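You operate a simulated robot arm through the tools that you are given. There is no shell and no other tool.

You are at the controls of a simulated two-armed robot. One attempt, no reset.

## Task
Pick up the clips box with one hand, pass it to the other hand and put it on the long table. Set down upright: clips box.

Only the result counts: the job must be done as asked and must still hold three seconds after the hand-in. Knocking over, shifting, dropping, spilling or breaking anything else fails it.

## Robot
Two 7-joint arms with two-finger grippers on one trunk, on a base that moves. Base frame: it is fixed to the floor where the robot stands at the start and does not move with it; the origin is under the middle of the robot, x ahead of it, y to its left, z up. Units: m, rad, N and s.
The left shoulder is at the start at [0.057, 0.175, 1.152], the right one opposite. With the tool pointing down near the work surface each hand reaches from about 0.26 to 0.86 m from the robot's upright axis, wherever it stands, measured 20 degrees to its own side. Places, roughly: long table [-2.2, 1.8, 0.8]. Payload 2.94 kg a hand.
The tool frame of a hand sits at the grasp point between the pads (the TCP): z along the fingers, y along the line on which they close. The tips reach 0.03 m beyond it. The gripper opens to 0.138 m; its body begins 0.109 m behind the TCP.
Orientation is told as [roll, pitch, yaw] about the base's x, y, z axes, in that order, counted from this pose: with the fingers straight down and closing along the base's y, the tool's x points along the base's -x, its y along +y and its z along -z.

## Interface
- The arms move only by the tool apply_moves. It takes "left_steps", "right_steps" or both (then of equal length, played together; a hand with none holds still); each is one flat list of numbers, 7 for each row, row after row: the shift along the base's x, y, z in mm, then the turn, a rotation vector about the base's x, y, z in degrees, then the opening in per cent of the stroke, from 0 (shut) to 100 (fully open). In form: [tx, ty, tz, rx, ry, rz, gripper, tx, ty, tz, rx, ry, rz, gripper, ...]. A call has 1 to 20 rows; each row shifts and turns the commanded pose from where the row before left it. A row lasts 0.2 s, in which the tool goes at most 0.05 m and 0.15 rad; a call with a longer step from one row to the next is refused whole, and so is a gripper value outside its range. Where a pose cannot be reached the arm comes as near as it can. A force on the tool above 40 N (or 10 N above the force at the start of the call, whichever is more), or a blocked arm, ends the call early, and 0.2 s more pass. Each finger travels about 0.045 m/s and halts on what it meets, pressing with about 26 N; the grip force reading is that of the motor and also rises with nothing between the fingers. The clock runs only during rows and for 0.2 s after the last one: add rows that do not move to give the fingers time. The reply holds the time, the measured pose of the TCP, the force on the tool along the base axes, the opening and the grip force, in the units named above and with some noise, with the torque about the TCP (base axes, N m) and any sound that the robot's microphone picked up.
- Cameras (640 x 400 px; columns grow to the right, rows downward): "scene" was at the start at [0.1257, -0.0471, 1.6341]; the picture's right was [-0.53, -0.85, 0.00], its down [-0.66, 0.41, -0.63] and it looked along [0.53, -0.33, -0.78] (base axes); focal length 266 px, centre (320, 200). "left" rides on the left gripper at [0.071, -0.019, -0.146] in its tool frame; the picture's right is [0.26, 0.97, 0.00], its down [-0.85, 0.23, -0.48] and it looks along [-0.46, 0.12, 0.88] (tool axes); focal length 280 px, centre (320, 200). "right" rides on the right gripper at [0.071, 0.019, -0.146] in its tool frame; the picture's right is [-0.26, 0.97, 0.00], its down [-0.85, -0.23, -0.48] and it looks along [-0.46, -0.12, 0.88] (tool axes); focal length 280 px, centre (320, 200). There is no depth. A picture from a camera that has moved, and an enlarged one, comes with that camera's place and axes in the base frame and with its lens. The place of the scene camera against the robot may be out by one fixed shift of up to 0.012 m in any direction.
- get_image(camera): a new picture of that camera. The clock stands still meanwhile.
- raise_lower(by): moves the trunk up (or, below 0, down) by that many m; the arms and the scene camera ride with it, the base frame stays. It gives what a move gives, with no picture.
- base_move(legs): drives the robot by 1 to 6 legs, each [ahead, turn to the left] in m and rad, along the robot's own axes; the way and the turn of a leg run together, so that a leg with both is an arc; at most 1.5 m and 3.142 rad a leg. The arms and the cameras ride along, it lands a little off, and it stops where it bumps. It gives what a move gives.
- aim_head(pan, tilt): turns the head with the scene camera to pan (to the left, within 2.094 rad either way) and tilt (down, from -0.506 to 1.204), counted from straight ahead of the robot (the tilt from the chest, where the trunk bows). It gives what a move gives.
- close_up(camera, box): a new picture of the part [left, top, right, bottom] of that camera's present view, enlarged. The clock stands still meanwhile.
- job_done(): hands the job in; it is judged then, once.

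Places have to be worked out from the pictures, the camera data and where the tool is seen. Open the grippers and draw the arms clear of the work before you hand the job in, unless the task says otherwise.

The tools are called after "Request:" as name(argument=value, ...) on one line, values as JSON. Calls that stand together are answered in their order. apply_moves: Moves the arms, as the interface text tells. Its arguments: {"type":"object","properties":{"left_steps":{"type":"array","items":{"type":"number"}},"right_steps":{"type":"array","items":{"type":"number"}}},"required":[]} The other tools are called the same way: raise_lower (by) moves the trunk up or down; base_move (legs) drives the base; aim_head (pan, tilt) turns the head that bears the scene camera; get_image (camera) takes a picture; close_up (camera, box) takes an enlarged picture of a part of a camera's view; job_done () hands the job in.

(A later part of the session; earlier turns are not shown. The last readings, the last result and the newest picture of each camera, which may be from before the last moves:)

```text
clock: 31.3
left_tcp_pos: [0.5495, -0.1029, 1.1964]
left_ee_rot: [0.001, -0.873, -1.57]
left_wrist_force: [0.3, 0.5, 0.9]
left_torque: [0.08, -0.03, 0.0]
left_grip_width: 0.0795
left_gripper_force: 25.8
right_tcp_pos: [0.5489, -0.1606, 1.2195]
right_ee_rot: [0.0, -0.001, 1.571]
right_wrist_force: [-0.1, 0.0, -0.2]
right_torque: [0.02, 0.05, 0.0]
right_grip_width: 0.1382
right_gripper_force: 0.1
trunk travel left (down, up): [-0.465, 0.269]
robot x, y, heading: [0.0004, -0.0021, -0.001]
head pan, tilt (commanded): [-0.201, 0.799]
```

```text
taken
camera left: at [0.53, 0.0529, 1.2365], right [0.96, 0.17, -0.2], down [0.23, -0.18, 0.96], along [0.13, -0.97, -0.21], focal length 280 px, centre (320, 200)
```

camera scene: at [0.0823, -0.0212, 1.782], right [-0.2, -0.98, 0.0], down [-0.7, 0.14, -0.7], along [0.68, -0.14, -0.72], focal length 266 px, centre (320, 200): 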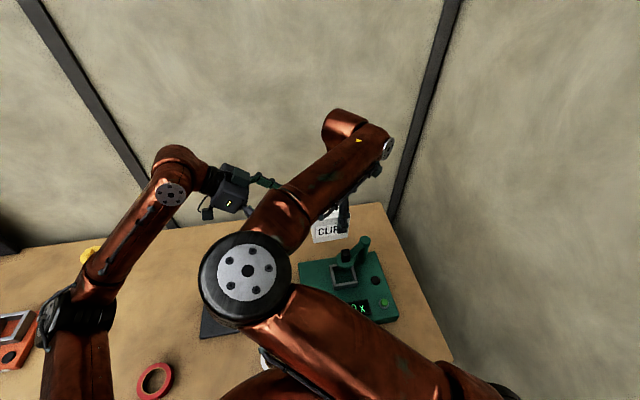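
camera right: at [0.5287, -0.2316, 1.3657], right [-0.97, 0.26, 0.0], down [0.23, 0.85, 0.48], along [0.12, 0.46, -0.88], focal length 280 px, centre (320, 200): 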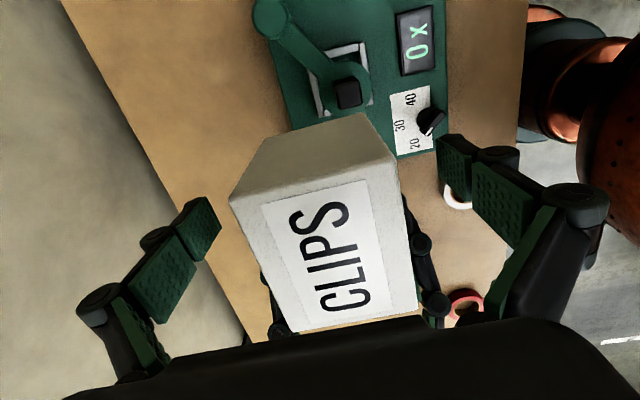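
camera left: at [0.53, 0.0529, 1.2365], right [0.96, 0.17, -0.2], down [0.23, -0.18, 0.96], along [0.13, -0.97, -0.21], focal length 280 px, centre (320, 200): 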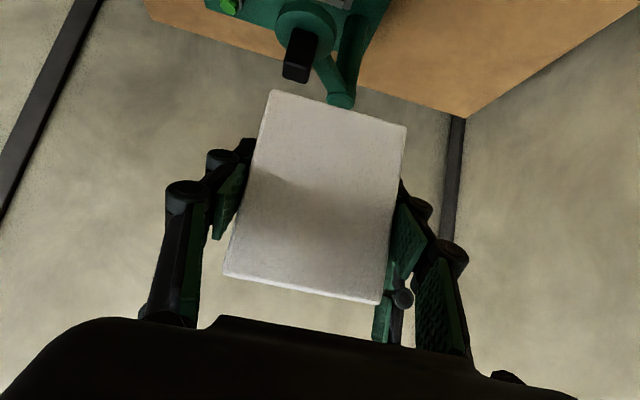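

The left hand alone holds the box and nothing shifted. I retract the right hand straight up with a slight move right.

Request:
apply_moves(right_steps=[0, -2, 15, 0, 0, 0, 100, 0, -6, 25, 0, 0, 0, 100, 0, -10, 30, 0, 0, 0, 100, 0, -15, 30, 0, 0, 0, 100, 0, -30, 20, 0, 0, 0, 100, 0, -40, 10, 0, 0, 0, 100, 0, -40, 0, 0, 0, 0, 100, 0, -30, 0, 0, 0, 0, 100, 0, 0, 0, 0, 0, 0, 100])

Request:
get_image(camera="scene")

Request:
get_image(camera="left")

Request:
get_image(camera="right")

```text
clock: 33.3
left_tcp_pos: [0.5484, -0.1023, 1.1974]
left_ee_rot: [-0.002, -0.872, -1.568]
left_wrist_force: [-0.5, 0.1, 0.2]
left_torque: [0.02, 0.0, -0.01]
left_grip_width: 0.0794
left_gripper_force: 25.6
right_tcp_pos: [0.5494, -0.3324, 1.3505]
right_ee_rot: [0.0, 0.0, 1.573]
right_wrist_force: [-0.5, 0.4, 0.3]
right_torque: [-0.06, 0.03, 0.03]
right_grip_width: 0.1383
right_gripper_force: 0.0
trunk travel left (down, up): [-0.465, 0.269]
robot x, y, heading: [0.0011, -0.0006, -0.001]
head pan, tilt (commanded): [-0.201, 0.799]
```

```text
taken
camera scene: at [0.0828, -0.0217, 1.782], right [-0.2, -0.98, 0.0], down [-0.7, 0.14, -0.7], along [0.68, -0.14, -0.72], focal length 266 px, centre (320, 200)
```

scene: 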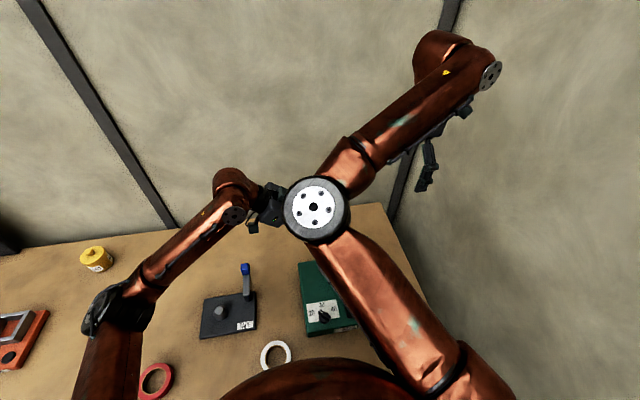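

```text
taken
camera left: at [0.5298, 0.0537, 1.2365], right [0.96, 0.17, -0.2], down [0.23, -0.18, 0.96], along [0.13, -0.97, -0.21], focal length 280 px, centre (320, 200)
```

left: 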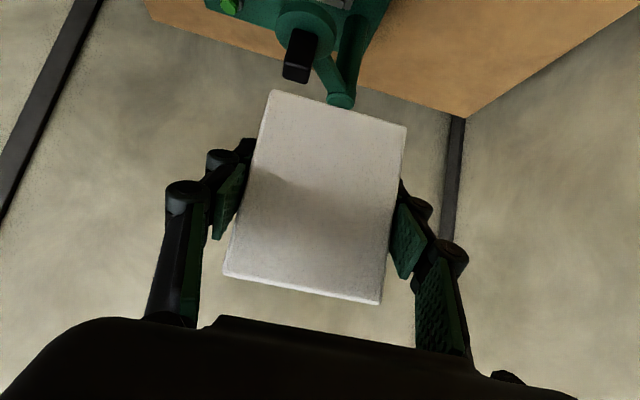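

```text
taken
camera right: at [0.5289, -0.4025, 1.4964], right [-0.97, 0.26, 0.0], down [0.23, 0.85, 0.47], along [0.12, 0.46, -0.88], focal length 280 px, centre (320, 200)
```

right: 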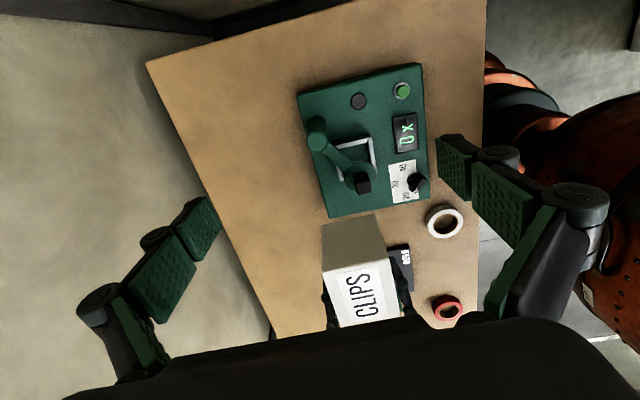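

Handover is done: the left hand holds the box upright with the right hand clear. Before driving I look behind on both sides.

Request:
aim_head(pan=2.09, tilt=0.75)

Request:
get_image(camera="scene")

Request:
aim_head(pan=-2.09, tilt=0.75)

Request:
get_image(camera="scene")

```text
clock: 35.4
left_tcp_pos: [0.5498, -0.1034, 1.1987]
left_ee_rot: [-0.002, -0.872, -1.569]
left_wrist_force: [0.1, 0.0, 0.1]
left_torque: [0.07, 0.01, 0.05]
left_grip_width: 0.079
left_gripper_force: 25.1
right_tcp_pos: [0.5495, -0.3328, 1.3504]
right_ee_rot: [0.003, 0.0, 1.571]
right_wrist_force: [-0.9, 0.2, 0.3]
right_torque: [0.03, -0.01, 0.01]
right_grip_width: 0.1379
right_gripper_force: 0.1
trunk travel left (down, up): [-0.465, 0.269]
robot x, y, heading: [-0.0014, -0.0013, -0.001]
head pan, tilt (commanded): [2.089, 0.75]
```

```text
taken
camera scene: at [-0.037, 0.065, 1.786], right [0.87, 0.49, 0.0], down [0.34, -0.59, -0.73], along [-0.36, 0.64, -0.68], focal length 266 px, centre (320, 200)
```

scene: 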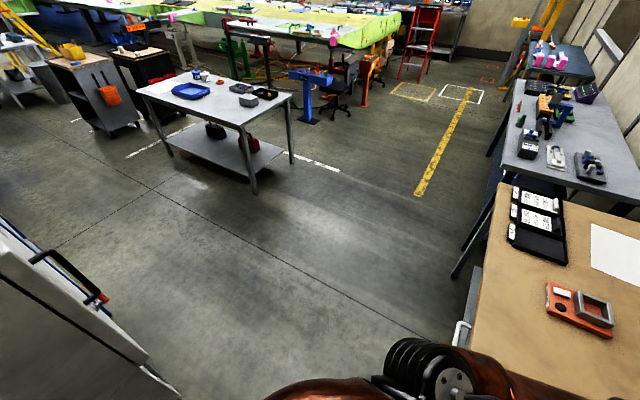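

```text
clock: 38.8
left_tcp_pos: [0.5492, -0.1038, 1.1974]
left_ee_rot: [-0.002, -0.873, -1.571]
left_wrist_force: [0.1, -0.4, 0.0]
left_torque: [0.07, 0.03, 0.0]
left_grip_width: 0.0794
left_gripper_force: 26.2
right_tcp_pos: [0.5493, -0.3334, 1.351]
right_ee_rot: [0.001, -0.001, 1.571]
right_wrist_force: [-0.3, 0.1, 0.0]
right_torque: [0.01, -0.01, -0.03]
right_grip_width: 0.1379
right_gripper_force: 0.1
trunk travel left (down, up): [-0.465, 0.269]
robot x, y, heading: [-0.0009, -0.0031, 0.006]
head pan, tilt (commanded): [-2.089, 0.75]
```

```text
taken
camera scene: at [-0.037, -0.079, 1.786], right [-0.87, 0.5, 0.0], down [0.34, 0.59, -0.73], along [-0.36, -0.64, -0.68], focal length 266 px, centre (320, 200)
```

scene: 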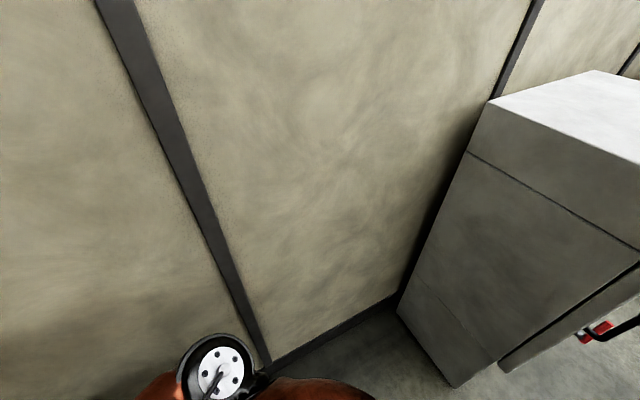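

A tool chest stands behind the robot: its front is at x≈−0.87, for y<0, and its handle reaches y≈0.09. So I back up only 0.3 m, then turn left 90° in place.

Request:
base_move(legs=[[-0.3, 0.0]])

Request:
aim_head(pan=2.09, tilt=0.9)

Request:
get_image(camera="scene")

Request:
get_image(camera="left")

```text
clock: 40.8
left_tcp_pos: [0.2552, -0.1034, 1.1952]
left_ee_rot: [-0.01, -0.873, -1.562]
left_wrist_force: [0.0, 0.6, -1.7]
left_torque: [0.06, 0.03, -0.01]
left_grip_width: 0.0795
left_gripper_force: 26.1
right_tcp_pos: [0.2559, -0.3331, 1.3469]
right_ee_rot: [0.006, 0.0, 1.573]
right_wrist_force: [0.0, 0.4, 0.2]
right_torque: [0.0, 0.02, -0.01]
right_grip_width: 0.1377
right_gripper_force: 0.1
trunk travel left (down, up): [-0.465, 0.269]
robot x, y, heading: [-0.3, 0.0014, -0.001]
head pan, tilt (commanded): [-2.089, 0.75]
```

```text
clock: 44.2
left_tcp_pos: [0.2495, -0.1032, 1.1971]
left_ee_rot: [-0.001, -0.872, -1.569]
left_wrist_force: [-0.8, 0.8, -2.2]
left_torque: [0.07, -0.01, -0.02]
left_grip_width: 0.0796
left_gripper_force: 26.1
right_tcp_pos: [0.2494, -0.3329, 1.351]
right_ee_rot: [0.0, -0.001, 1.571]
right_wrist_force: [-0.1, 0.0, -0.1]
right_torque: [0.03, 0.0, 0.01]
right_grip_width: 0.1382
right_gripper_force: 0.0
trunk travel left (down, up): [-0.465, 0.269]
robot x, y, heading: [-0.2982, 0.001, -0.0]
head pan, tilt (commanded): [2.089, 0.901]
```

```text
taken
camera scene: at [-0.3323, 0.0587, 1.7741], right [0.87, 0.49, 0.0], down [0.39, -0.68, -0.62], along [-0.31, 0.54, -0.78], focal length 266 px, centre (320, 200)
```

scene: 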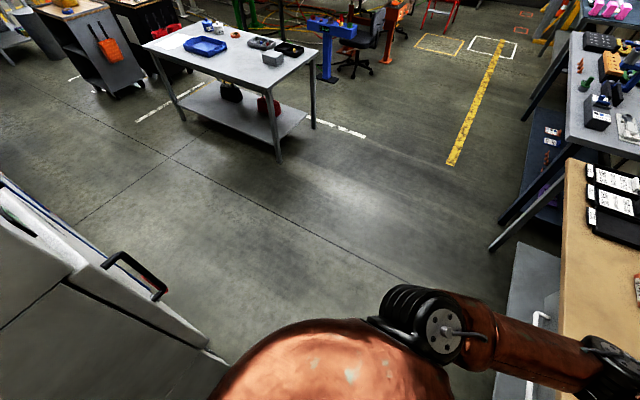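

```text
taken
camera left: at [0.2295, 0.0526, 1.2371], right [0.96, 0.17, -0.2], down [0.23, -0.18, 0.96], along [0.13, -0.97, -0.21], focal length 280 px, centre (320, 200)
```

left: 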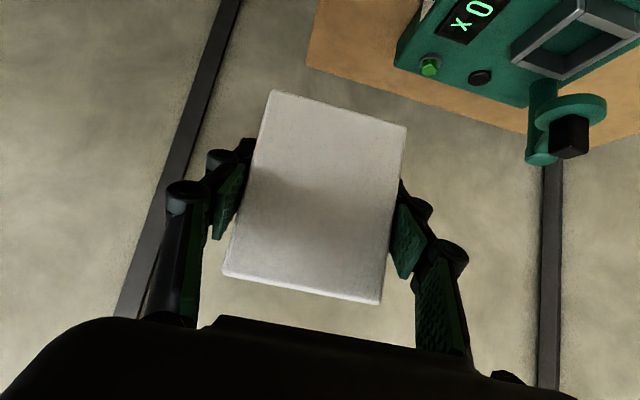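

The box is unmoved in the grip and the robot is at (−0.30, 0). Now I turn left 90° in place.

Request:
base_move(legs=[[0.0, 1.571]])

Request:
aim_head(pan=0.6, tilt=0.7)

Request:
get_image(camera="scene")

Request:
get_image(camera="left")

```text
clock: 48.5
left_tcp_pos: [-0.196, 0.5484, 1.1975]
left_ee_rot: [-0.003, -0.872, 0.002]
left_wrist_force: [-0.4, -0.3, -1.5]
left_torque: [-0.02, 0.04, -0.03]
left_grip_width: 0.0793
left_gripper_force: 25.9
right_tcp_pos: [0.0336, 0.5481, 1.351]
right_ee_rot: [0.001, -0.001, -3.14]
right_wrist_force: [0.6, 0.7, 0.5]
right_torque: [-0.02, -0.01, 0.02]
right_grip_width: 0.138
right_gripper_force: 0.1
trunk travel left (down, up): [-0.465, 0.269]
robot x, y, heading: [-0.297, -0.0015, 1.576]
head pan, tilt (commanded): [2.089, 0.901]
```

```text
clock: 50.0
left_tcp_pos: [-0.196, 0.5475, 1.1993]
left_ee_rot: [-0.003, -0.873, 0.005]
left_wrist_force: [-0.1, -0.1, -2.6]
left_torque: [0.03, 0.06, 0.02]
left_grip_width: 0.0794
left_gripper_force: 26.0
right_tcp_pos: [0.034, 0.5488, 1.3513]
right_ee_rot: [-0.001, -0.001, -3.137]
right_wrist_force: [-0.4, 0.3, 0.6]
right_torque: [0.0, 0.01, -0.03]
right_grip_width: 0.138
right_gripper_force: 0.0
trunk travel left (down, up): [-0.465, 0.269]
robot x, y, heading: [-0.2983, 0.0021, 1.575]
head pan, tilt (commanded): [0.6, 0.7]
```

```text
taken
camera scene: at [-0.3471, 0.067, 1.7902], right [0.82, 0.57, 0.0], down [0.37, -0.53, -0.76], along [-0.43, 0.63, -0.64], focal length 266 px, centre (320, 200)
```

scene: 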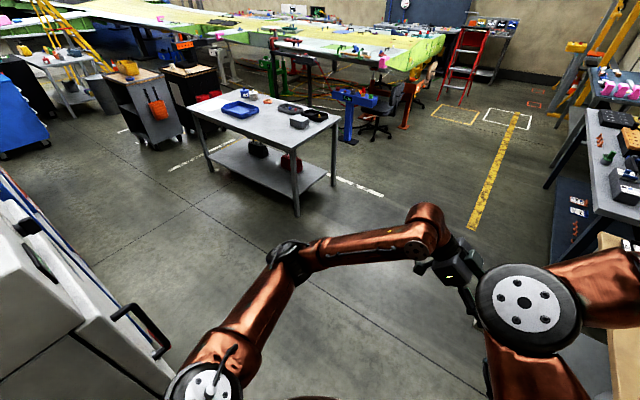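

```text
taken
camera left: at [-0.353, 0.5272, 1.2371], right [-0.17, 0.96, -0.2], down [0.18, 0.23, 0.96], along [0.97, 0.13, -0.21], focal length 280 px, centre (320, 200)
```

left: 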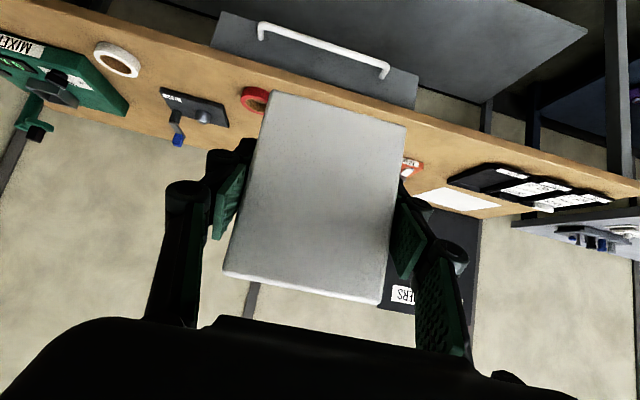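

All is clear and the box is steady. I drive ahead 0.6 m, turn left about 76°, then advance 1.0 m toward the long table's front and re-check.

Request:
base_move(legs=[[0.6, 0.0], [0.0, 1.33], [1.0, 0.0]])

Request:
aim_head(pan=-0.6, tilt=0.75)

Request:
get_image(camera="scene")

Request:
get_image(camera="left")

```text
clock: 61.5
left_tcp_pos: [-1.7722, 1.0773, 1.1974]
left_ee_rot: [-0.004, -0.873, 1.329]
left_wrist_force: [0.3, -0.9, -1.8]
left_torque: [-0.08, 0.03, -0.02]
left_grip_width: 0.0796
left_gripper_force: 25.9
right_tcp_pos: [-1.7186, 1.3006, 1.3499]
right_ee_rot: [0.0, 0.001, -1.814]
right_wrist_force: [-0.2, -0.4, -0.7]
right_torque: [-0.03, -0.01, 0.04]
right_grip_width: 0.138
right_gripper_force: 0.1
trunk travel left (down, up): [-0.465, 0.269]
robot x, y, heading: [-1.2697, 0.8478, 2.9]
head pan, tilt (commanded): [0.6, 0.7]
```

```text
clock: 62.9
left_tcp_pos: [-1.772, 1.0792, 1.1986]
left_ee_rot: [-0.002, -0.873, 1.33]
left_wrist_force: [0.6, 0.7, -2.3]
left_torque: [-0.06, 0.02, -0.01]
left_grip_width: 0.0794
left_gripper_force: 25.9
right_tcp_pos: [-1.7169, 1.301, 1.3502]
right_ee_rot: [0.001, -0.001, -1.813]
right_wrist_force: [-0.1, 0.0, -0.4]
right_torque: [0.0, 0.0, 0.04]
right_grip_width: 0.1381
right_gripper_force: 0.0
trunk travel left (down, up): [-0.465, 0.269]
robot x, y, heading: [-1.2655, 0.8452, 2.9]
head pan, tilt (commanded): [-0.6, 0.75]
```

```text
taken
camera scene: at [-1.3245, 0.9009, 1.786], right [0.75, 0.67, 0.0], down [0.45, -0.51, -0.73], along [-0.49, 0.55, -0.68], focal length 266 px, centre (320, 200)
```

scene: 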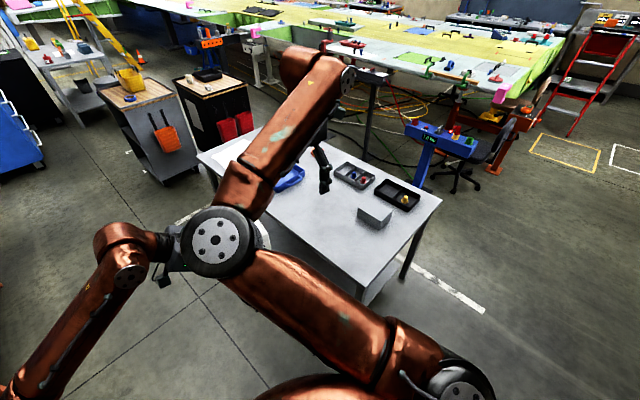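

```text
taken
camera left: at [-1.7907, 0.9193, 1.2371], right [-0.98, 0.07, -0.2], down [-0.18, 0.23, 0.96], along [0.11, 0.97, -0.21], focal length 280 px, centre (320, 200)
```

left: 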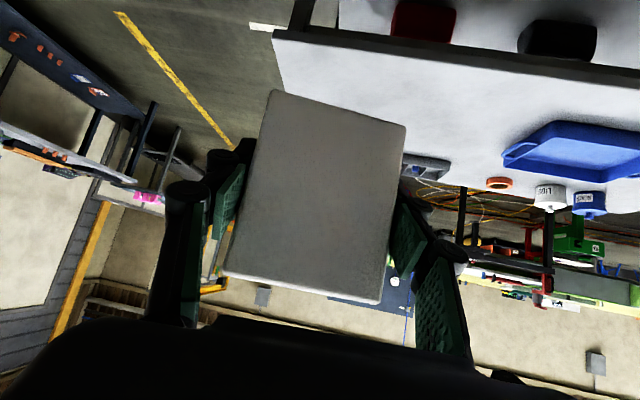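

The long table's top is at z≈0.79 with its front edge at y≈1.42; there's free space around (−1.96, 1.59) between the blue tray and the grey box. I turn slightly left, drive 0.63 m parallel to the table, and then turn right to face it.

Request:
base_move(legs=[[0.0, 0.218], [0.634, 0.0], [0.0, -1.547]])

Request:
aim_head(pan=0.0, tilt=0.9)

Request:
get_image(camera="scene")

Request:
get_image(camera="right")

Request:
get_image(camera="left")

```text
clock: 71.0
left_tcp_pos: [-1.77, 1.411, 1.1973]
left_ee_rot: [-0.002, -0.872, -0.033]
left_wrist_force: [0.7, -0.4, -1.3]
left_torque: [0.01, 0.06, 0.02]
left_grip_width: 0.0794
left_gripper_force: 26.9
right_tcp_pos: [-1.5403, 1.4034, 1.3511]
right_ee_rot: [0.0, 0.0, 3.108]
right_wrist_force: [0.9, 0.3, -0.4]
right_torque: [0.02, 0.03, 0.01]
right_grip_width: 0.138
right_gripper_force: 0.0
trunk travel left (down, up): [-0.465, 0.269]
robot x, y, heading: [-1.8887, 0.8662, 1.535]
head pan, tilt (commanded): [-0.6, 0.75]
```

```text
clock: 72.0
left_tcp_pos: [-1.7704, 1.4109, 1.1976]
left_ee_rot: [-0.001, -0.872, -0.032]
left_wrist_force: [-0.1, 0.5, -2.1]
left_torque: [-0.03, 0.1, 0.0]
left_grip_width: 0.0797
left_gripper_force: 26.1
right_tcp_pos: [-1.5397, 1.4038, 1.3513]
right_ee_rot: [0.0, 0.0, 3.108]
right_wrist_force: [0.7, 0.0, 0.1]
right_torque: [0.02, -0.01, 0.01]
right_grip_width: 0.1382
right_gripper_force: 0.0
trunk travel left (down, up): [-0.465, 0.269]
robot x, y, heading: [-1.8917, 0.8698, 1.538]
head pan, tilt (commanded): [0.0, 0.901]
```

```text
taken
camera scene: at [-1.8895, 0.94, 1.7741], right [1.0, -0.04, 0.0], down [-0.03, -0.78, -0.62], along [0.02, 0.62, -0.78], focal length 266 px, centre (320, 200)
```

scene: 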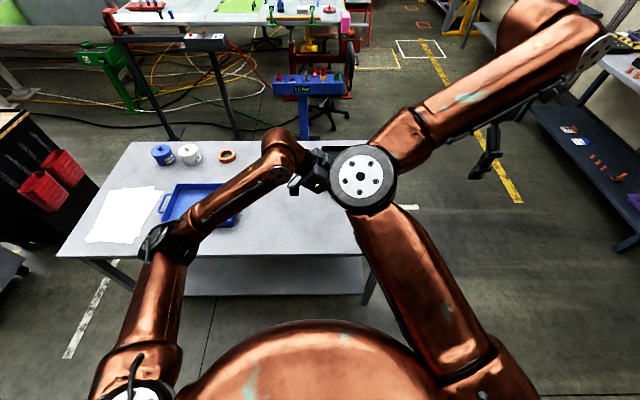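

```text
taken
camera right: at [-1.4718, 1.3827, 1.4964], right [-0.29, -0.96, 0.0], down [-0.84, 0.26, 0.48], along [-0.45, 0.14, -0.88], focal length 280 px, centre (320, 200)
```

right: 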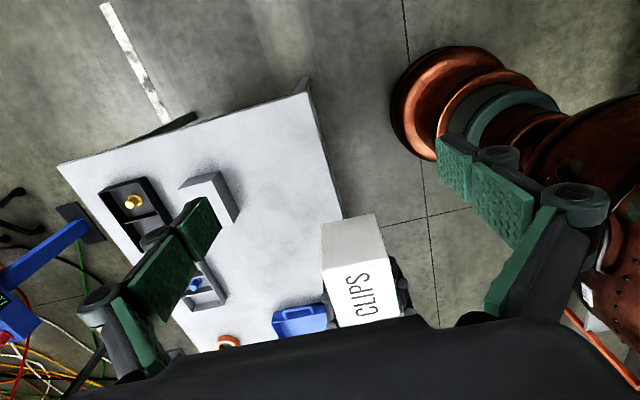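

```text
taken
camera left: at [-1.9274, 1.3964, 1.237], right [-0.14, 0.97, -0.2], down [0.19, 0.22, 0.96], along [0.97, 0.09, -0.21], focal length 280 px, centre (320, 200)
```

left: 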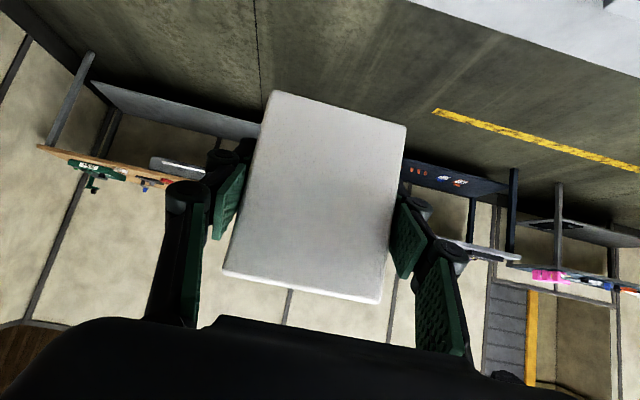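

I'm facing the table: the front edge is at y≈1.447, the tray's right rim at x≈−2.19, and the grey box corner at (−1.84, 1.73). I advance 0.1 m so the placement at about (−1.90, 1.58) is comfortably in reach.

Request:
base_move(legs=[[0.1, 0.0]])

Request:
get_image(camera="right")

Request:
get_image(camera="scene")

```text
clock: 73.2
left_tcp_pos: [-1.7697, 1.5204, 1.1955]
left_ee_rot: [-0.014, -0.875, -0.019]
left_wrist_force: [0.2, -0.2, -1.5]
left_torque: [0.01, 0.07, 0.07]
left_grip_width: 0.0795
left_gripper_force: 25.8
right_tcp_pos: [-1.5425, 1.5154, 1.3476]
right_ee_rot: [0.006, -0.003, 3.116]
right_wrist_force: [-0.1, -0.6, 0.1]
right_torque: [0.06, 0.03, 0.0]
right_grip_width: 0.1379
right_gripper_force: 0.1
trunk travel left (down, up): [-0.465, 0.269]
robot x, y, heading: [-1.8882, 0.9698, 1.54]
head pan, tilt (commanded): [0.0, 0.901]
```

```text
taken
camera right: at [-1.4719, 1.4952, 1.4941], right [-0.29, -0.96, 0.01], down [-0.84, 0.25, 0.48], along [-0.46, 0.13, -0.88], focal length 280 px, centre (320, 200)
```

right: 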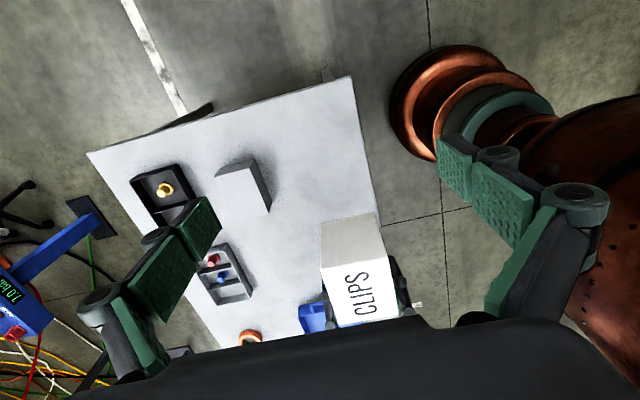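

```text
taken
camera scene: at [-1.8849, 1.1095, 1.776], right [1.0, -0.03, 0.0], down [-0.03, -0.81, -0.59], along [0.02, 0.59, -0.81], focal length 266 px, centre (320, 200)
```

scene: 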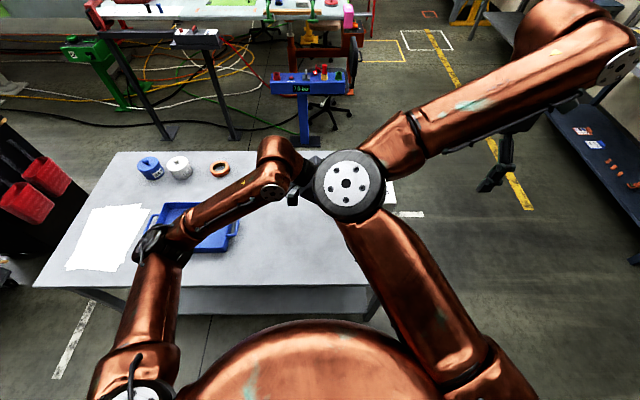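

I move the left hand sideways over the free spot (TCP ≈ (−1.927, 1.58)) at the current height.

Request:
apply_moves(left_steps=[0, 0, 0, 0, 0, 0, 0, -32, 12, 0, 0, 0, 0, 0, -32, 12, 0, 0, 0, 0, 0, -32, 12, 0, 0, 0, 0, 0, -31, 12, 0, 0, 0, 0, 0, -30, 12, 0, 0, 0, 0, 0, 0, 0, 0, 0, 0, 0, 0])

Request:
get_image(camera="right")

Request:
get_image(camera="scene")

Request:
get_image(camera="left")

```text
clock: 73.6
left_tcp_pos: [-1.7789, 1.4124, 1.2276]
left_ee_rot: [0.127, -0.876, -0.118]
left_wrist_force: [-1.3, 0.3, -2.5]
left_torque: [-0.09, -0.06, -0.13]
left_grip_width: 0.0793
left_gripper_force: 26.2
right_tcp_pos: [-1.5538, 1.3918, 1.3787]
right_ee_rot: [-0.09, -0.01, 3.127]
right_wrist_force: [0.1, 2.1, -1.0]
right_torque: [-0.27, -0.01, -0.04]
right_grip_width: 0.1382
right_gripper_force: 0.1
trunk travel left (down, up): [-0.465, 0.269]
robot x, y, heading: [-1.8878, 0.9712, 1.537]
head pan, tilt (commanded): [0.0, 0.901]
stopped in row 1 (left hand): the arm was blocked; the commanded pose is now the measured one
```

```text
taken
camera right: at [-1.4831, 1.3584, 1.5208], right [-0.28, -0.96, -0.08], down [-0.84, 0.2, 0.5], along [-0.47, 0.21, -0.86], focal length 280 px, centre (320, 200)
```

right: 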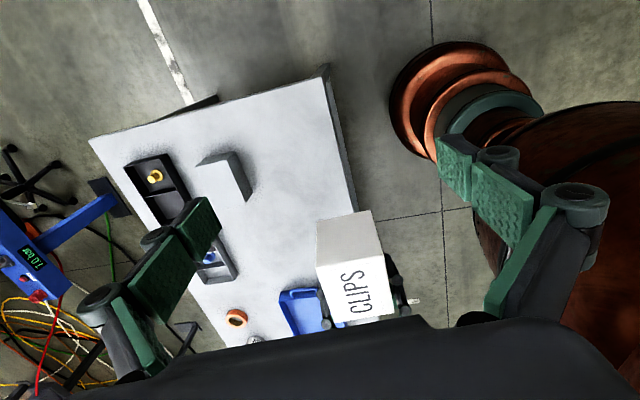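

```text
taken
camera scene: at [-1.8887, 1.0687, 1.7749], right [1.0, -0.03, 0.0], down [-0.03, -0.79, -0.61], along [0.02, 0.61, -0.79], focal length 266 px, centre (320, 200)
```

scene: 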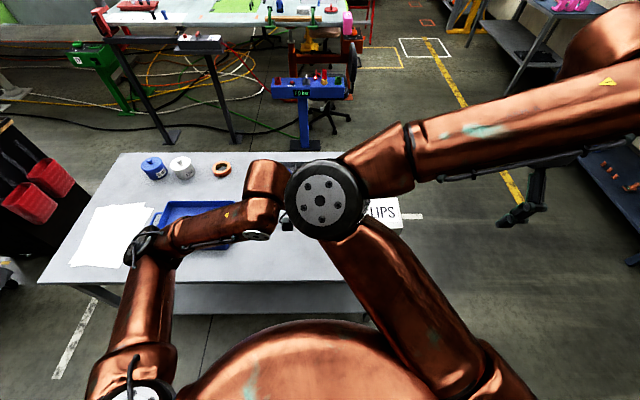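

```text
taken
camera left: at [-1.9365, 1.3938, 1.2632], right [-0.15, 0.98, -0.12], down [0.18, 0.15, 0.97], along [0.97, 0.12, -0.2], focal length 280 px, centre (320, 200)
```

left: 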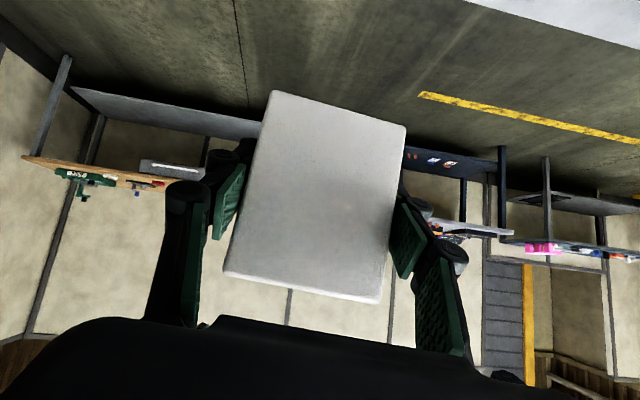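

The arm stopped right away and the readings show the hands shifted about 0.11 m back and tilted, as if the upper body was still swaying after the base move. I let it settle with a harmless head command and read the poses again.

Request:
aim_head(pan=0.0, tilt=0.95)

Request:
get_image(camera="scene")

Request:
get_image(camera="right")

```text
clock: 74.2
left_tcp_pos: [-1.7749, 1.455, 1.2165]
left_ee_rot: [0.072, -0.876, -0.077]
left_wrist_force: [-1.0, 0.6, -1.3]
left_torque: [0.03, 0.07, 0.06]
left_grip_width: 0.0794
left_gripper_force: 26.3
right_tcp_pos: [-1.5478, 1.4388, 1.3684]
right_ee_rot: [-0.053, -0.009, 3.126]
right_wrist_force: [1.2, -0.7, -0.7]
right_torque: [0.2, -0.04, 0.0]
right_grip_width: 0.1379
right_gripper_force: 0.0
trunk travel left (down, up): [-0.465, 0.269]
robot x, y, heading: [-1.8891, 0.969, 1.537]
head pan, tilt (commanded): [0.0, 0.949]
```

```text
taken
camera scene: at [-1.8853, 1.0966, 1.7721], right [1.0, -0.03, 0.0], down [-0.03, -0.83, -0.56], along [0.02, 0.56, -0.83], focal length 266 px, centre (320, 200)
```

scene: 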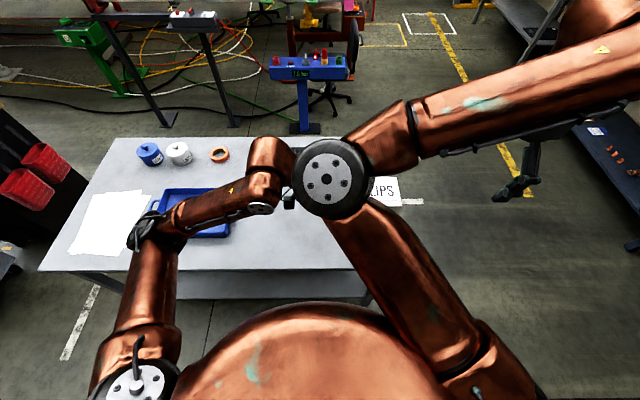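

```text
taken
camera right: at [-1.4773, 1.4101, 1.5128], right [-0.28, -0.96, -0.05], down [-0.84, 0.22, 0.49], along [-0.46, 0.18, -0.87], focal length 280 px, centre (320, 200)
```

right: 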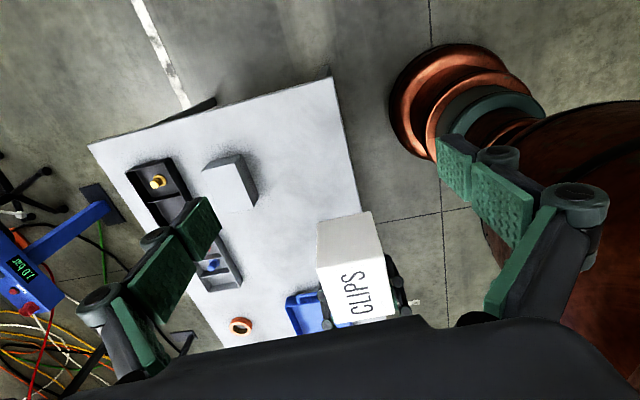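

The body is still drifting back. I wait once more and re-read.

Request:
aim_head(pan=0.0, tilt=0.85)

Request:
aim_head(pan=0.0, tilt=0.95)

Request:
aim_head(pan=0.0, tilt=0.9)

Request:
get_image(camera="scene")

```text
clock: 74.9
left_tcp_pos: [-1.7739, 1.4247, 1.227]
left_ee_rot: [0.114, -0.874, -0.11]
left_wrist_force: [0.9, -0.1, -2.1]
left_torque: [0.0, 0.13, -0.02]
left_grip_width: 0.0794
left_gripper_force: 26.5
right_tcp_pos: [-1.5472, 1.403, 1.3773]
right_ee_rot: [-0.081, -0.011, 3.126]
right_wrist_force: [-0.4, 1.5, 0.6]
right_torque: [-0.1, 0.01, -0.02]
right_grip_width: 0.1379
right_gripper_force: 0.1
trunk travel left (down, up): [-0.465, 0.269]
robot x, y, heading: [-1.8902, 0.9683, 1.543]
head pan, tilt (commanded): [0.0, 0.85]
```

```text
clock: 75.5
left_tcp_pos: [-1.7759, 1.4171, 1.2283]
left_ee_rot: [0.127, -0.873, -0.121]
left_wrist_force: [0.4, -2.2, -1.1]
left_torque: [0.11, 0.16, 0.1]
left_grip_width: 0.0796
left_gripper_force: 25.4
right_tcp_pos: [-1.549, 1.3963, 1.3815]
right_ee_rot: [-0.089, -0.006, 3.123]
right_wrist_force: [-0.2, -0.7, 1.5]
right_torque: [0.17, -0.04, -0.06]
right_grip_width: 0.138
right_gripper_force: 0.0
trunk travel left (down, up): [-0.465, 0.269]
robot x, y, heading: [-1.8911, 0.9675, 1.538]
head pan, tilt (commanded): [0.0, 0.949]
```

```text
clock: 76.2
left_tcp_pos: [-1.775, 1.4258, 1.2251]
left_ee_rot: [0.11, -0.873, -0.106]
left_wrist_force: [0.4, -1.5, -1.7]
left_torque: [0.09, 0.09, 0.06]
left_grip_width: 0.0795
left_gripper_force: 25.9
right_tcp_pos: [-1.5471, 1.4053, 1.3779]
right_ee_rot: [-0.079, -0.007, 3.124]
right_wrist_force: [0.0, -0.8, 1.0]
right_torque: [0.09, -0.04, 0.01]
right_grip_width: 0.1379
right_gripper_force: 0.1
trunk travel left (down, up): [-0.465, 0.269]
robot x, y, heading: [-1.8863, 0.9694, 1.541]
head pan, tilt (commanded): [0.0, 0.901]
```

```text
taken
camera scene: at [-1.8869, 1.0347, 1.7744], right [1.0, -0.03, 0.0], down [-0.03, -0.78, -0.62], along [0.02, 0.62, -0.78], focal length 266 px, centre (320, 200)
```

scene: 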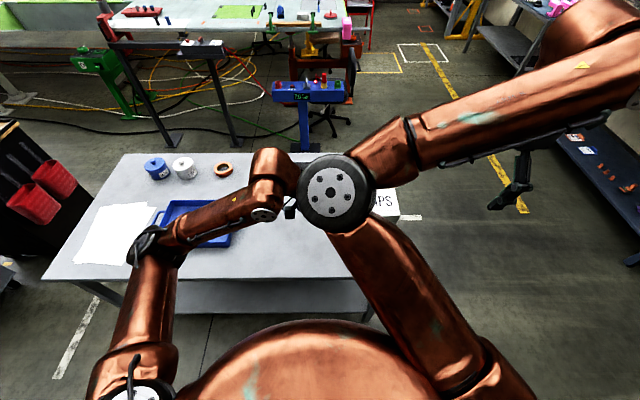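

The torso has swung back (camera where I expect it) and the motion is dying out. I check once more for stability.

Request:
aim_head(pan=0.0, tilt=0.95)

Request:
aim_head(pan=0.0, tilt=0.9)

Request:
aim_head(pan=0.0, tilt=0.95)

Request:
get_image(camera="scene")

Request:
get_image(camera="left")

Request:
get_image(camera="right")

```text
clock: 76.8
left_tcp_pos: [-1.7736, 1.4308, 1.2215]
left_ee_rot: [0.102, -0.875, -0.101]
left_wrist_force: [0.0, -0.6, -1.3]
left_torque: [0.02, 0.08, 0.02]
left_grip_width: 0.0794
left_gripper_force: 25.7
right_tcp_pos: [-1.5461, 1.4119, 1.3749]
right_ee_rot: [-0.075, -0.007, 3.126]
right_wrist_force: [-0.1, -1.3, 0.2]
right_torque: [0.01, -0.03, 0.02]
right_grip_width: 0.1381
right_gripper_force: 0.0
trunk travel left (down, up): [-0.465, 0.269]
robot x, y, heading: [-1.889, 0.9699, 1.538]
head pan, tilt (commanded): [0.0, 0.949]
```

```text
clock: 77.4
left_tcp_pos: [-1.7741, 1.4342, 1.2209]
left_ee_rot: [0.097, -0.874, -0.099]
left_wrist_force: [0.1, 0.1, -1.8]
left_torque: [-0.03, 0.07, -0.02]
left_grip_width: 0.0793
left_gripper_force: 26.6
right_tcp_pos: [-1.5484, 1.4147, 1.3743]
right_ee_rot: [-0.072, -0.006, 3.127]
right_wrist_force: [-0.5, -0.1, 0.8]
right_torque: [-0.02, -0.02, -0.01]
right_grip_width: 0.1382
right_gripper_force: 0.0
trunk travel left (down, up): [-0.465, 0.269]
robot x, y, heading: [-1.886, 0.9705, 1.538]
head pan, tilt (commanded): [0.0, 0.901]
```

```text
clock: 78.0
left_tcp_pos: [-1.7738, 1.4324, 1.2226]
left_ee_rot: [0.099, -0.874, -0.1]
left_wrist_force: [0.7, -0.4, -2.1]
left_torque: [-0.03, 0.09, -0.01]
left_grip_width: 0.0794
left_gripper_force: 26.1
right_tcp_pos: [-1.5471, 1.4122, 1.3749]
right_ee_rot: [-0.072, -0.007, 3.125]
right_wrist_force: [-0.5, 1.3, 0.2]
right_torque: [-0.04, 0.02, 0.02]
right_grip_width: 0.1378
right_gripper_force: 0.1
trunk travel left (down, up): [-0.465, 0.269]
robot x, y, heading: [-1.8859, 0.9684, 1.539]
head pan, tilt (commanded): [0.0, 0.949]
```

```text
taken
camera scene: at [-1.8865, 1.0389, 1.7705], right [1.0, -0.03, 0.0], down [-0.03, -0.81, -0.58], along [0.02, 0.58, -0.81], focal length 266 px, centre (320, 200)
```

scene: 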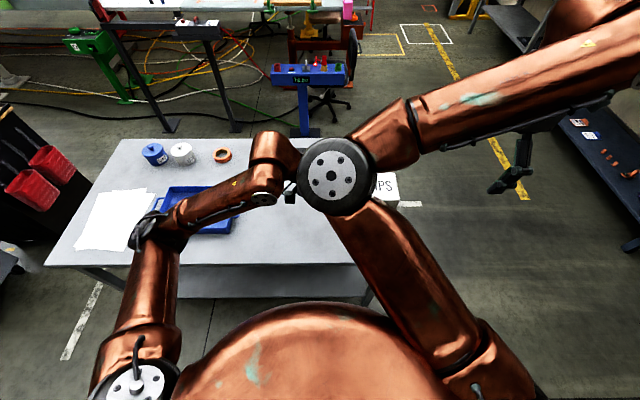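

```text
taken
camera left: at [-1.9317, 1.4136, 1.2591], right [-0.15, 0.98, -0.14], down [0.18, 0.16, 0.97], along [0.97, 0.12, -0.2], focal length 280 px, centre (320, 200)
```

left: 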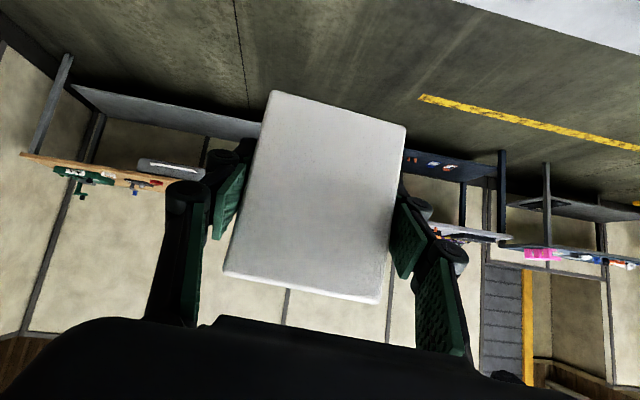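

```text
taken
camera right: at [-1.4777, 1.3829, 1.5175], right [-0.28, -0.96, -0.07], down [-0.84, 0.21, 0.5], along [-0.46, 0.2, -0.86], focal length 280 px, centre (320, 200)
```

right: 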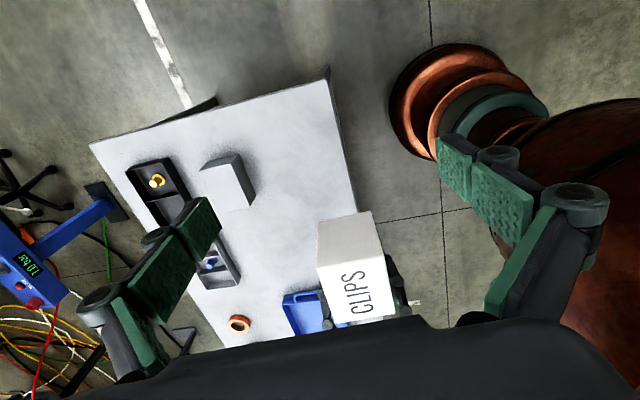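

It's stable now, with the box unmoved in the grip. The left hand is tilted about 0.06–0.08 rad around the world x axis, which I must undo. I send a few still rows first to see what pose the controller holds.

Request:
apply_moves(left_steps=[0, 0, 0, 0, 0, 0, 0, 0, 0, 0, 0, 0, 0, 0, 0, 0, 0, 0, 0, 0, 0])

```text
clock: 78.8
left_tcp_pos: [-1.7742, 1.4326, 1.2212]
left_ee_rot: [0.1, -0.873, -0.099]
left_wrist_force: [-0.3, 0.4, -2.4]
left_torque: [0.0, 0.05, 0.04]
left_grip_width: 0.0796
left_gripper_force: 26.0
right_tcp_pos: [-1.5471, 1.4143, 1.3732]
right_ee_rot: [-0.072, -0.006, 3.127]
right_wrist_force: [-0.6, -0.2, 0.0]
right_torque: [0.02, -0.01, 0.0]
right_grip_width: 0.138
right_gripper_force: 0.0
trunk travel left (down, up): [-0.465, 0.269]
robot x, y, heading: [-1.8883, 0.9693, 1.534]
head pan, tilt (commanded): [0.0, 0.949]
```

The pose holds steady. I level the box again with a −3.7° turn about x, then move sideways and forward over the free spot, keeping the height.

Request:
apply_moves(left_steps=[0, 0, 0, -1.84, 0.18, 0, 0, 0, 0, 0, -1.83, 0.18, 0, 0, -15, 15, 0, 0, 0, 0, 0, -25, 24, 0, 0, 0, 0, 0, -25, 24, 0, 0, 0, 0, 0, -25, 24, 0, 0, 0, 0, 0, -25, 24, 0, 0, 0, 0, 0, -23, 22, 0, 0, 0, 0, 0, -15, 15, 0, 0, 0, 0, 0, 0, 0, 0, 0, 0, 0, 0, 0, 0, 0, 0, 0, 0, 0])

Request:
get_image(camera="scene")

Request:
get_image(camera="right")

Request:
get_image(camera="left")

```text
clock: 81.2
left_tcp_pos: [-1.929, 1.5808, 1.2224]
left_ee_rot: [0.0, -0.871, -0.022]
left_wrist_force: [-1.3, -0.5, -2.6]
left_torque: [-0.04, 0.06, 0.01]
left_grip_width: 0.0795
left_gripper_force: 25.7
right_tcp_pos: [-1.5489, 1.4135, 1.3732]
right_ee_rot: [-0.072, -0.007, 3.126]
right_wrist_force: [0.1, 0.5, 0.0]
right_torque: [-0.03, 0.0, -0.02]
right_grip_width: 0.138
right_gripper_force: 0.1
trunk travel left (down, up): [-0.465, 0.269]
robot x, y, heading: [-1.8902, 0.9711, 1.542]
head pan, tilt (commanded): [0.0, 0.949]
```

```text
taken
camera scene: at [-1.8869, 1.0394, 1.7704], right [1.0, -0.03, 0.0], down [-0.03, -0.81, -0.58], along [0.02, 0.58, -0.81], focal length 266 px, centre (320, 200)
```

scene: 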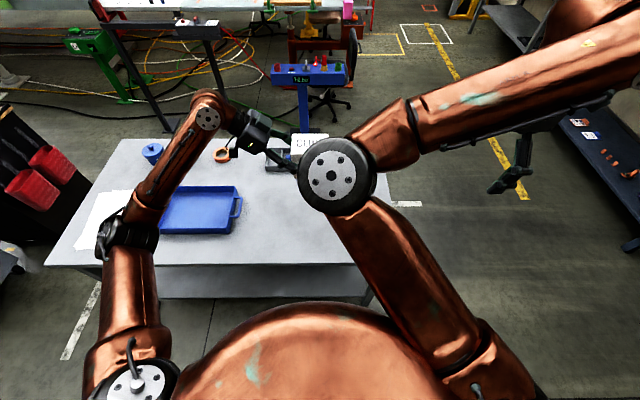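

```text
taken
camera right: at [-1.4781, 1.3832, 1.5175], right [-0.28, -0.96, -0.07], down [-0.84, 0.21, 0.5], along [-0.46, 0.2, -0.86], focal length 280 px, centre (320, 200)
```

right: 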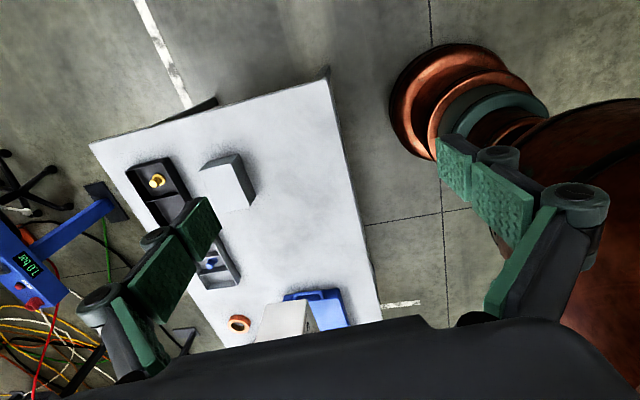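

```text
taken
camera left: at [-2.085, 1.5633, 1.2604], right [-0.15, 0.97, -0.2], down [0.19, 0.23, 0.96], along [0.97, 0.1, -0.21], focal length 280 px, centre (320, 200)
```

left: 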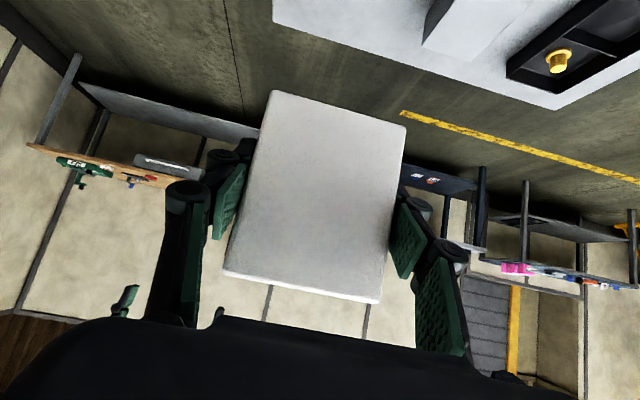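

The box is level again, over the target area. I zoom with the right camera to verify the grey box's location relative to the placing spot before descending.

Request:
close_up(camera="right", box=[80, 60, 400, 360])

```text
1.33 times, centred on (240, 210) of right
camera zoom: at [-1.4781, 1.3832, 1.5175], right [-0.28, -0.96, -0.07], down [-0.84, 0.21, 0.5], along [-0.46, 0.2, -0.86], focal length 374 px, centre (427, 187)
```

zoom: 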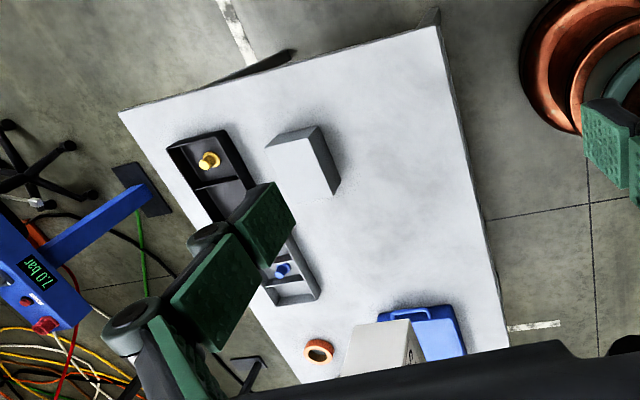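

The grey box's front face is at y≈1.73, so the spot (−1.90, 1.58) is clear on all sides. I descend to about 0.07 m above the expected set-down height and check.

Request:
apply_moves(left_steps=[0, 0, -20, 0, 0, 0, 0, 0, 0, -32, 0, 0, 0, 0, 0, 0, -32, 0, 0, 0, 0, 0, 0, -32, 0, 0, 0, 0, 0, 0, -32, 0, 0, 0, 0, 0, 0, -32, 0, 0, 0, 0, 0, 0, -32, 0, 0, 0, 0, 0, 0, -32, 0, 0, 0, 0, 0, 0, -32, 0, 0, 0, 0, 0, 0, -25, 0, 0, 0, 0, 0, 0, -15, 0, 0, 0, 0, 0, 0, 0, 0, 0, 0, 0, 0, 0, 0, 0, 0, 0, 0])

Request:
get_image(camera="scene")

Request:
get_image(camera="right")

Request:
get_image(camera="left")

```text
clock: 84.0
left_tcp_pos: [-1.9266, 1.5806, 0.905]
left_ee_rot: [0.001, -0.873, -0.024]
left_wrist_force: [0.2, -0.6, -1.2]
left_torque: [-0.01, 0.07, -0.03]
left_grip_width: 0.0793
left_gripper_force: 26.8
right_tcp_pos: [-1.5478, 1.4135, 1.3741]
right_ee_rot: [-0.071, -0.008, 3.126]
right_wrist_force: [0.4, -0.1, 0.1]
right_torque: [0.0, 0.03, 0.0]
right_grip_width: 0.1379
right_gripper_force: 0.0
trunk travel left (down, up): [-0.465, 0.269]
robot x, y, heading: [-1.8871, 0.9669, 1.536]
head pan, tilt (commanded): [0.0, 0.949]
```

```text
taken
camera scene: at [-1.8867, 1.0392, 1.7704], right [1.0, -0.03, 0.0], down [-0.03, -0.81, -0.58], along [0.02, 0.58, -0.81], focal length 266 px, centre (320, 200)
```

scene: 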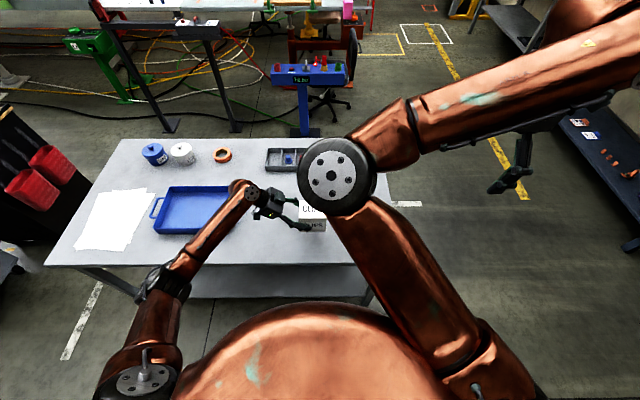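

```text
taken
camera right: at [-1.4779, 1.3831, 1.5175], right [-0.28, -0.96, -0.07], down [-0.84, 0.21, 0.5], along [-0.46, 0.2, -0.86], focal length 280 px, centre (320, 200)
```

right: 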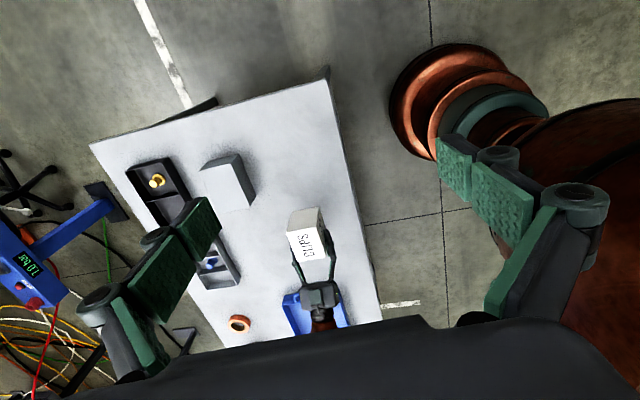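

```text
taken
camera left: at [-2.0847, 1.5643, 0.9451], right [-0.15, 0.97, -0.2], down [0.19, 0.23, 0.96], along [0.97, 0.1, -0.21], focal length 280 px, centre (320, 200)
```

left: 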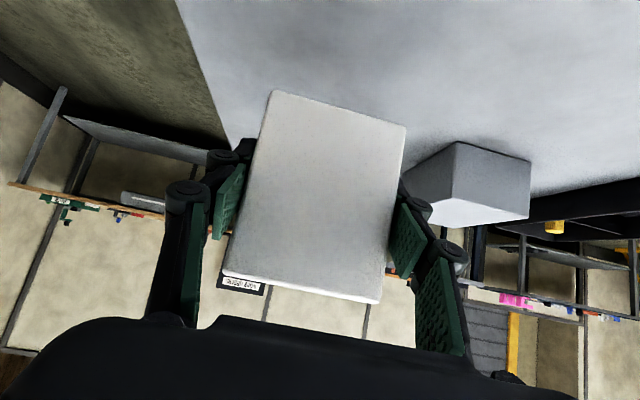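

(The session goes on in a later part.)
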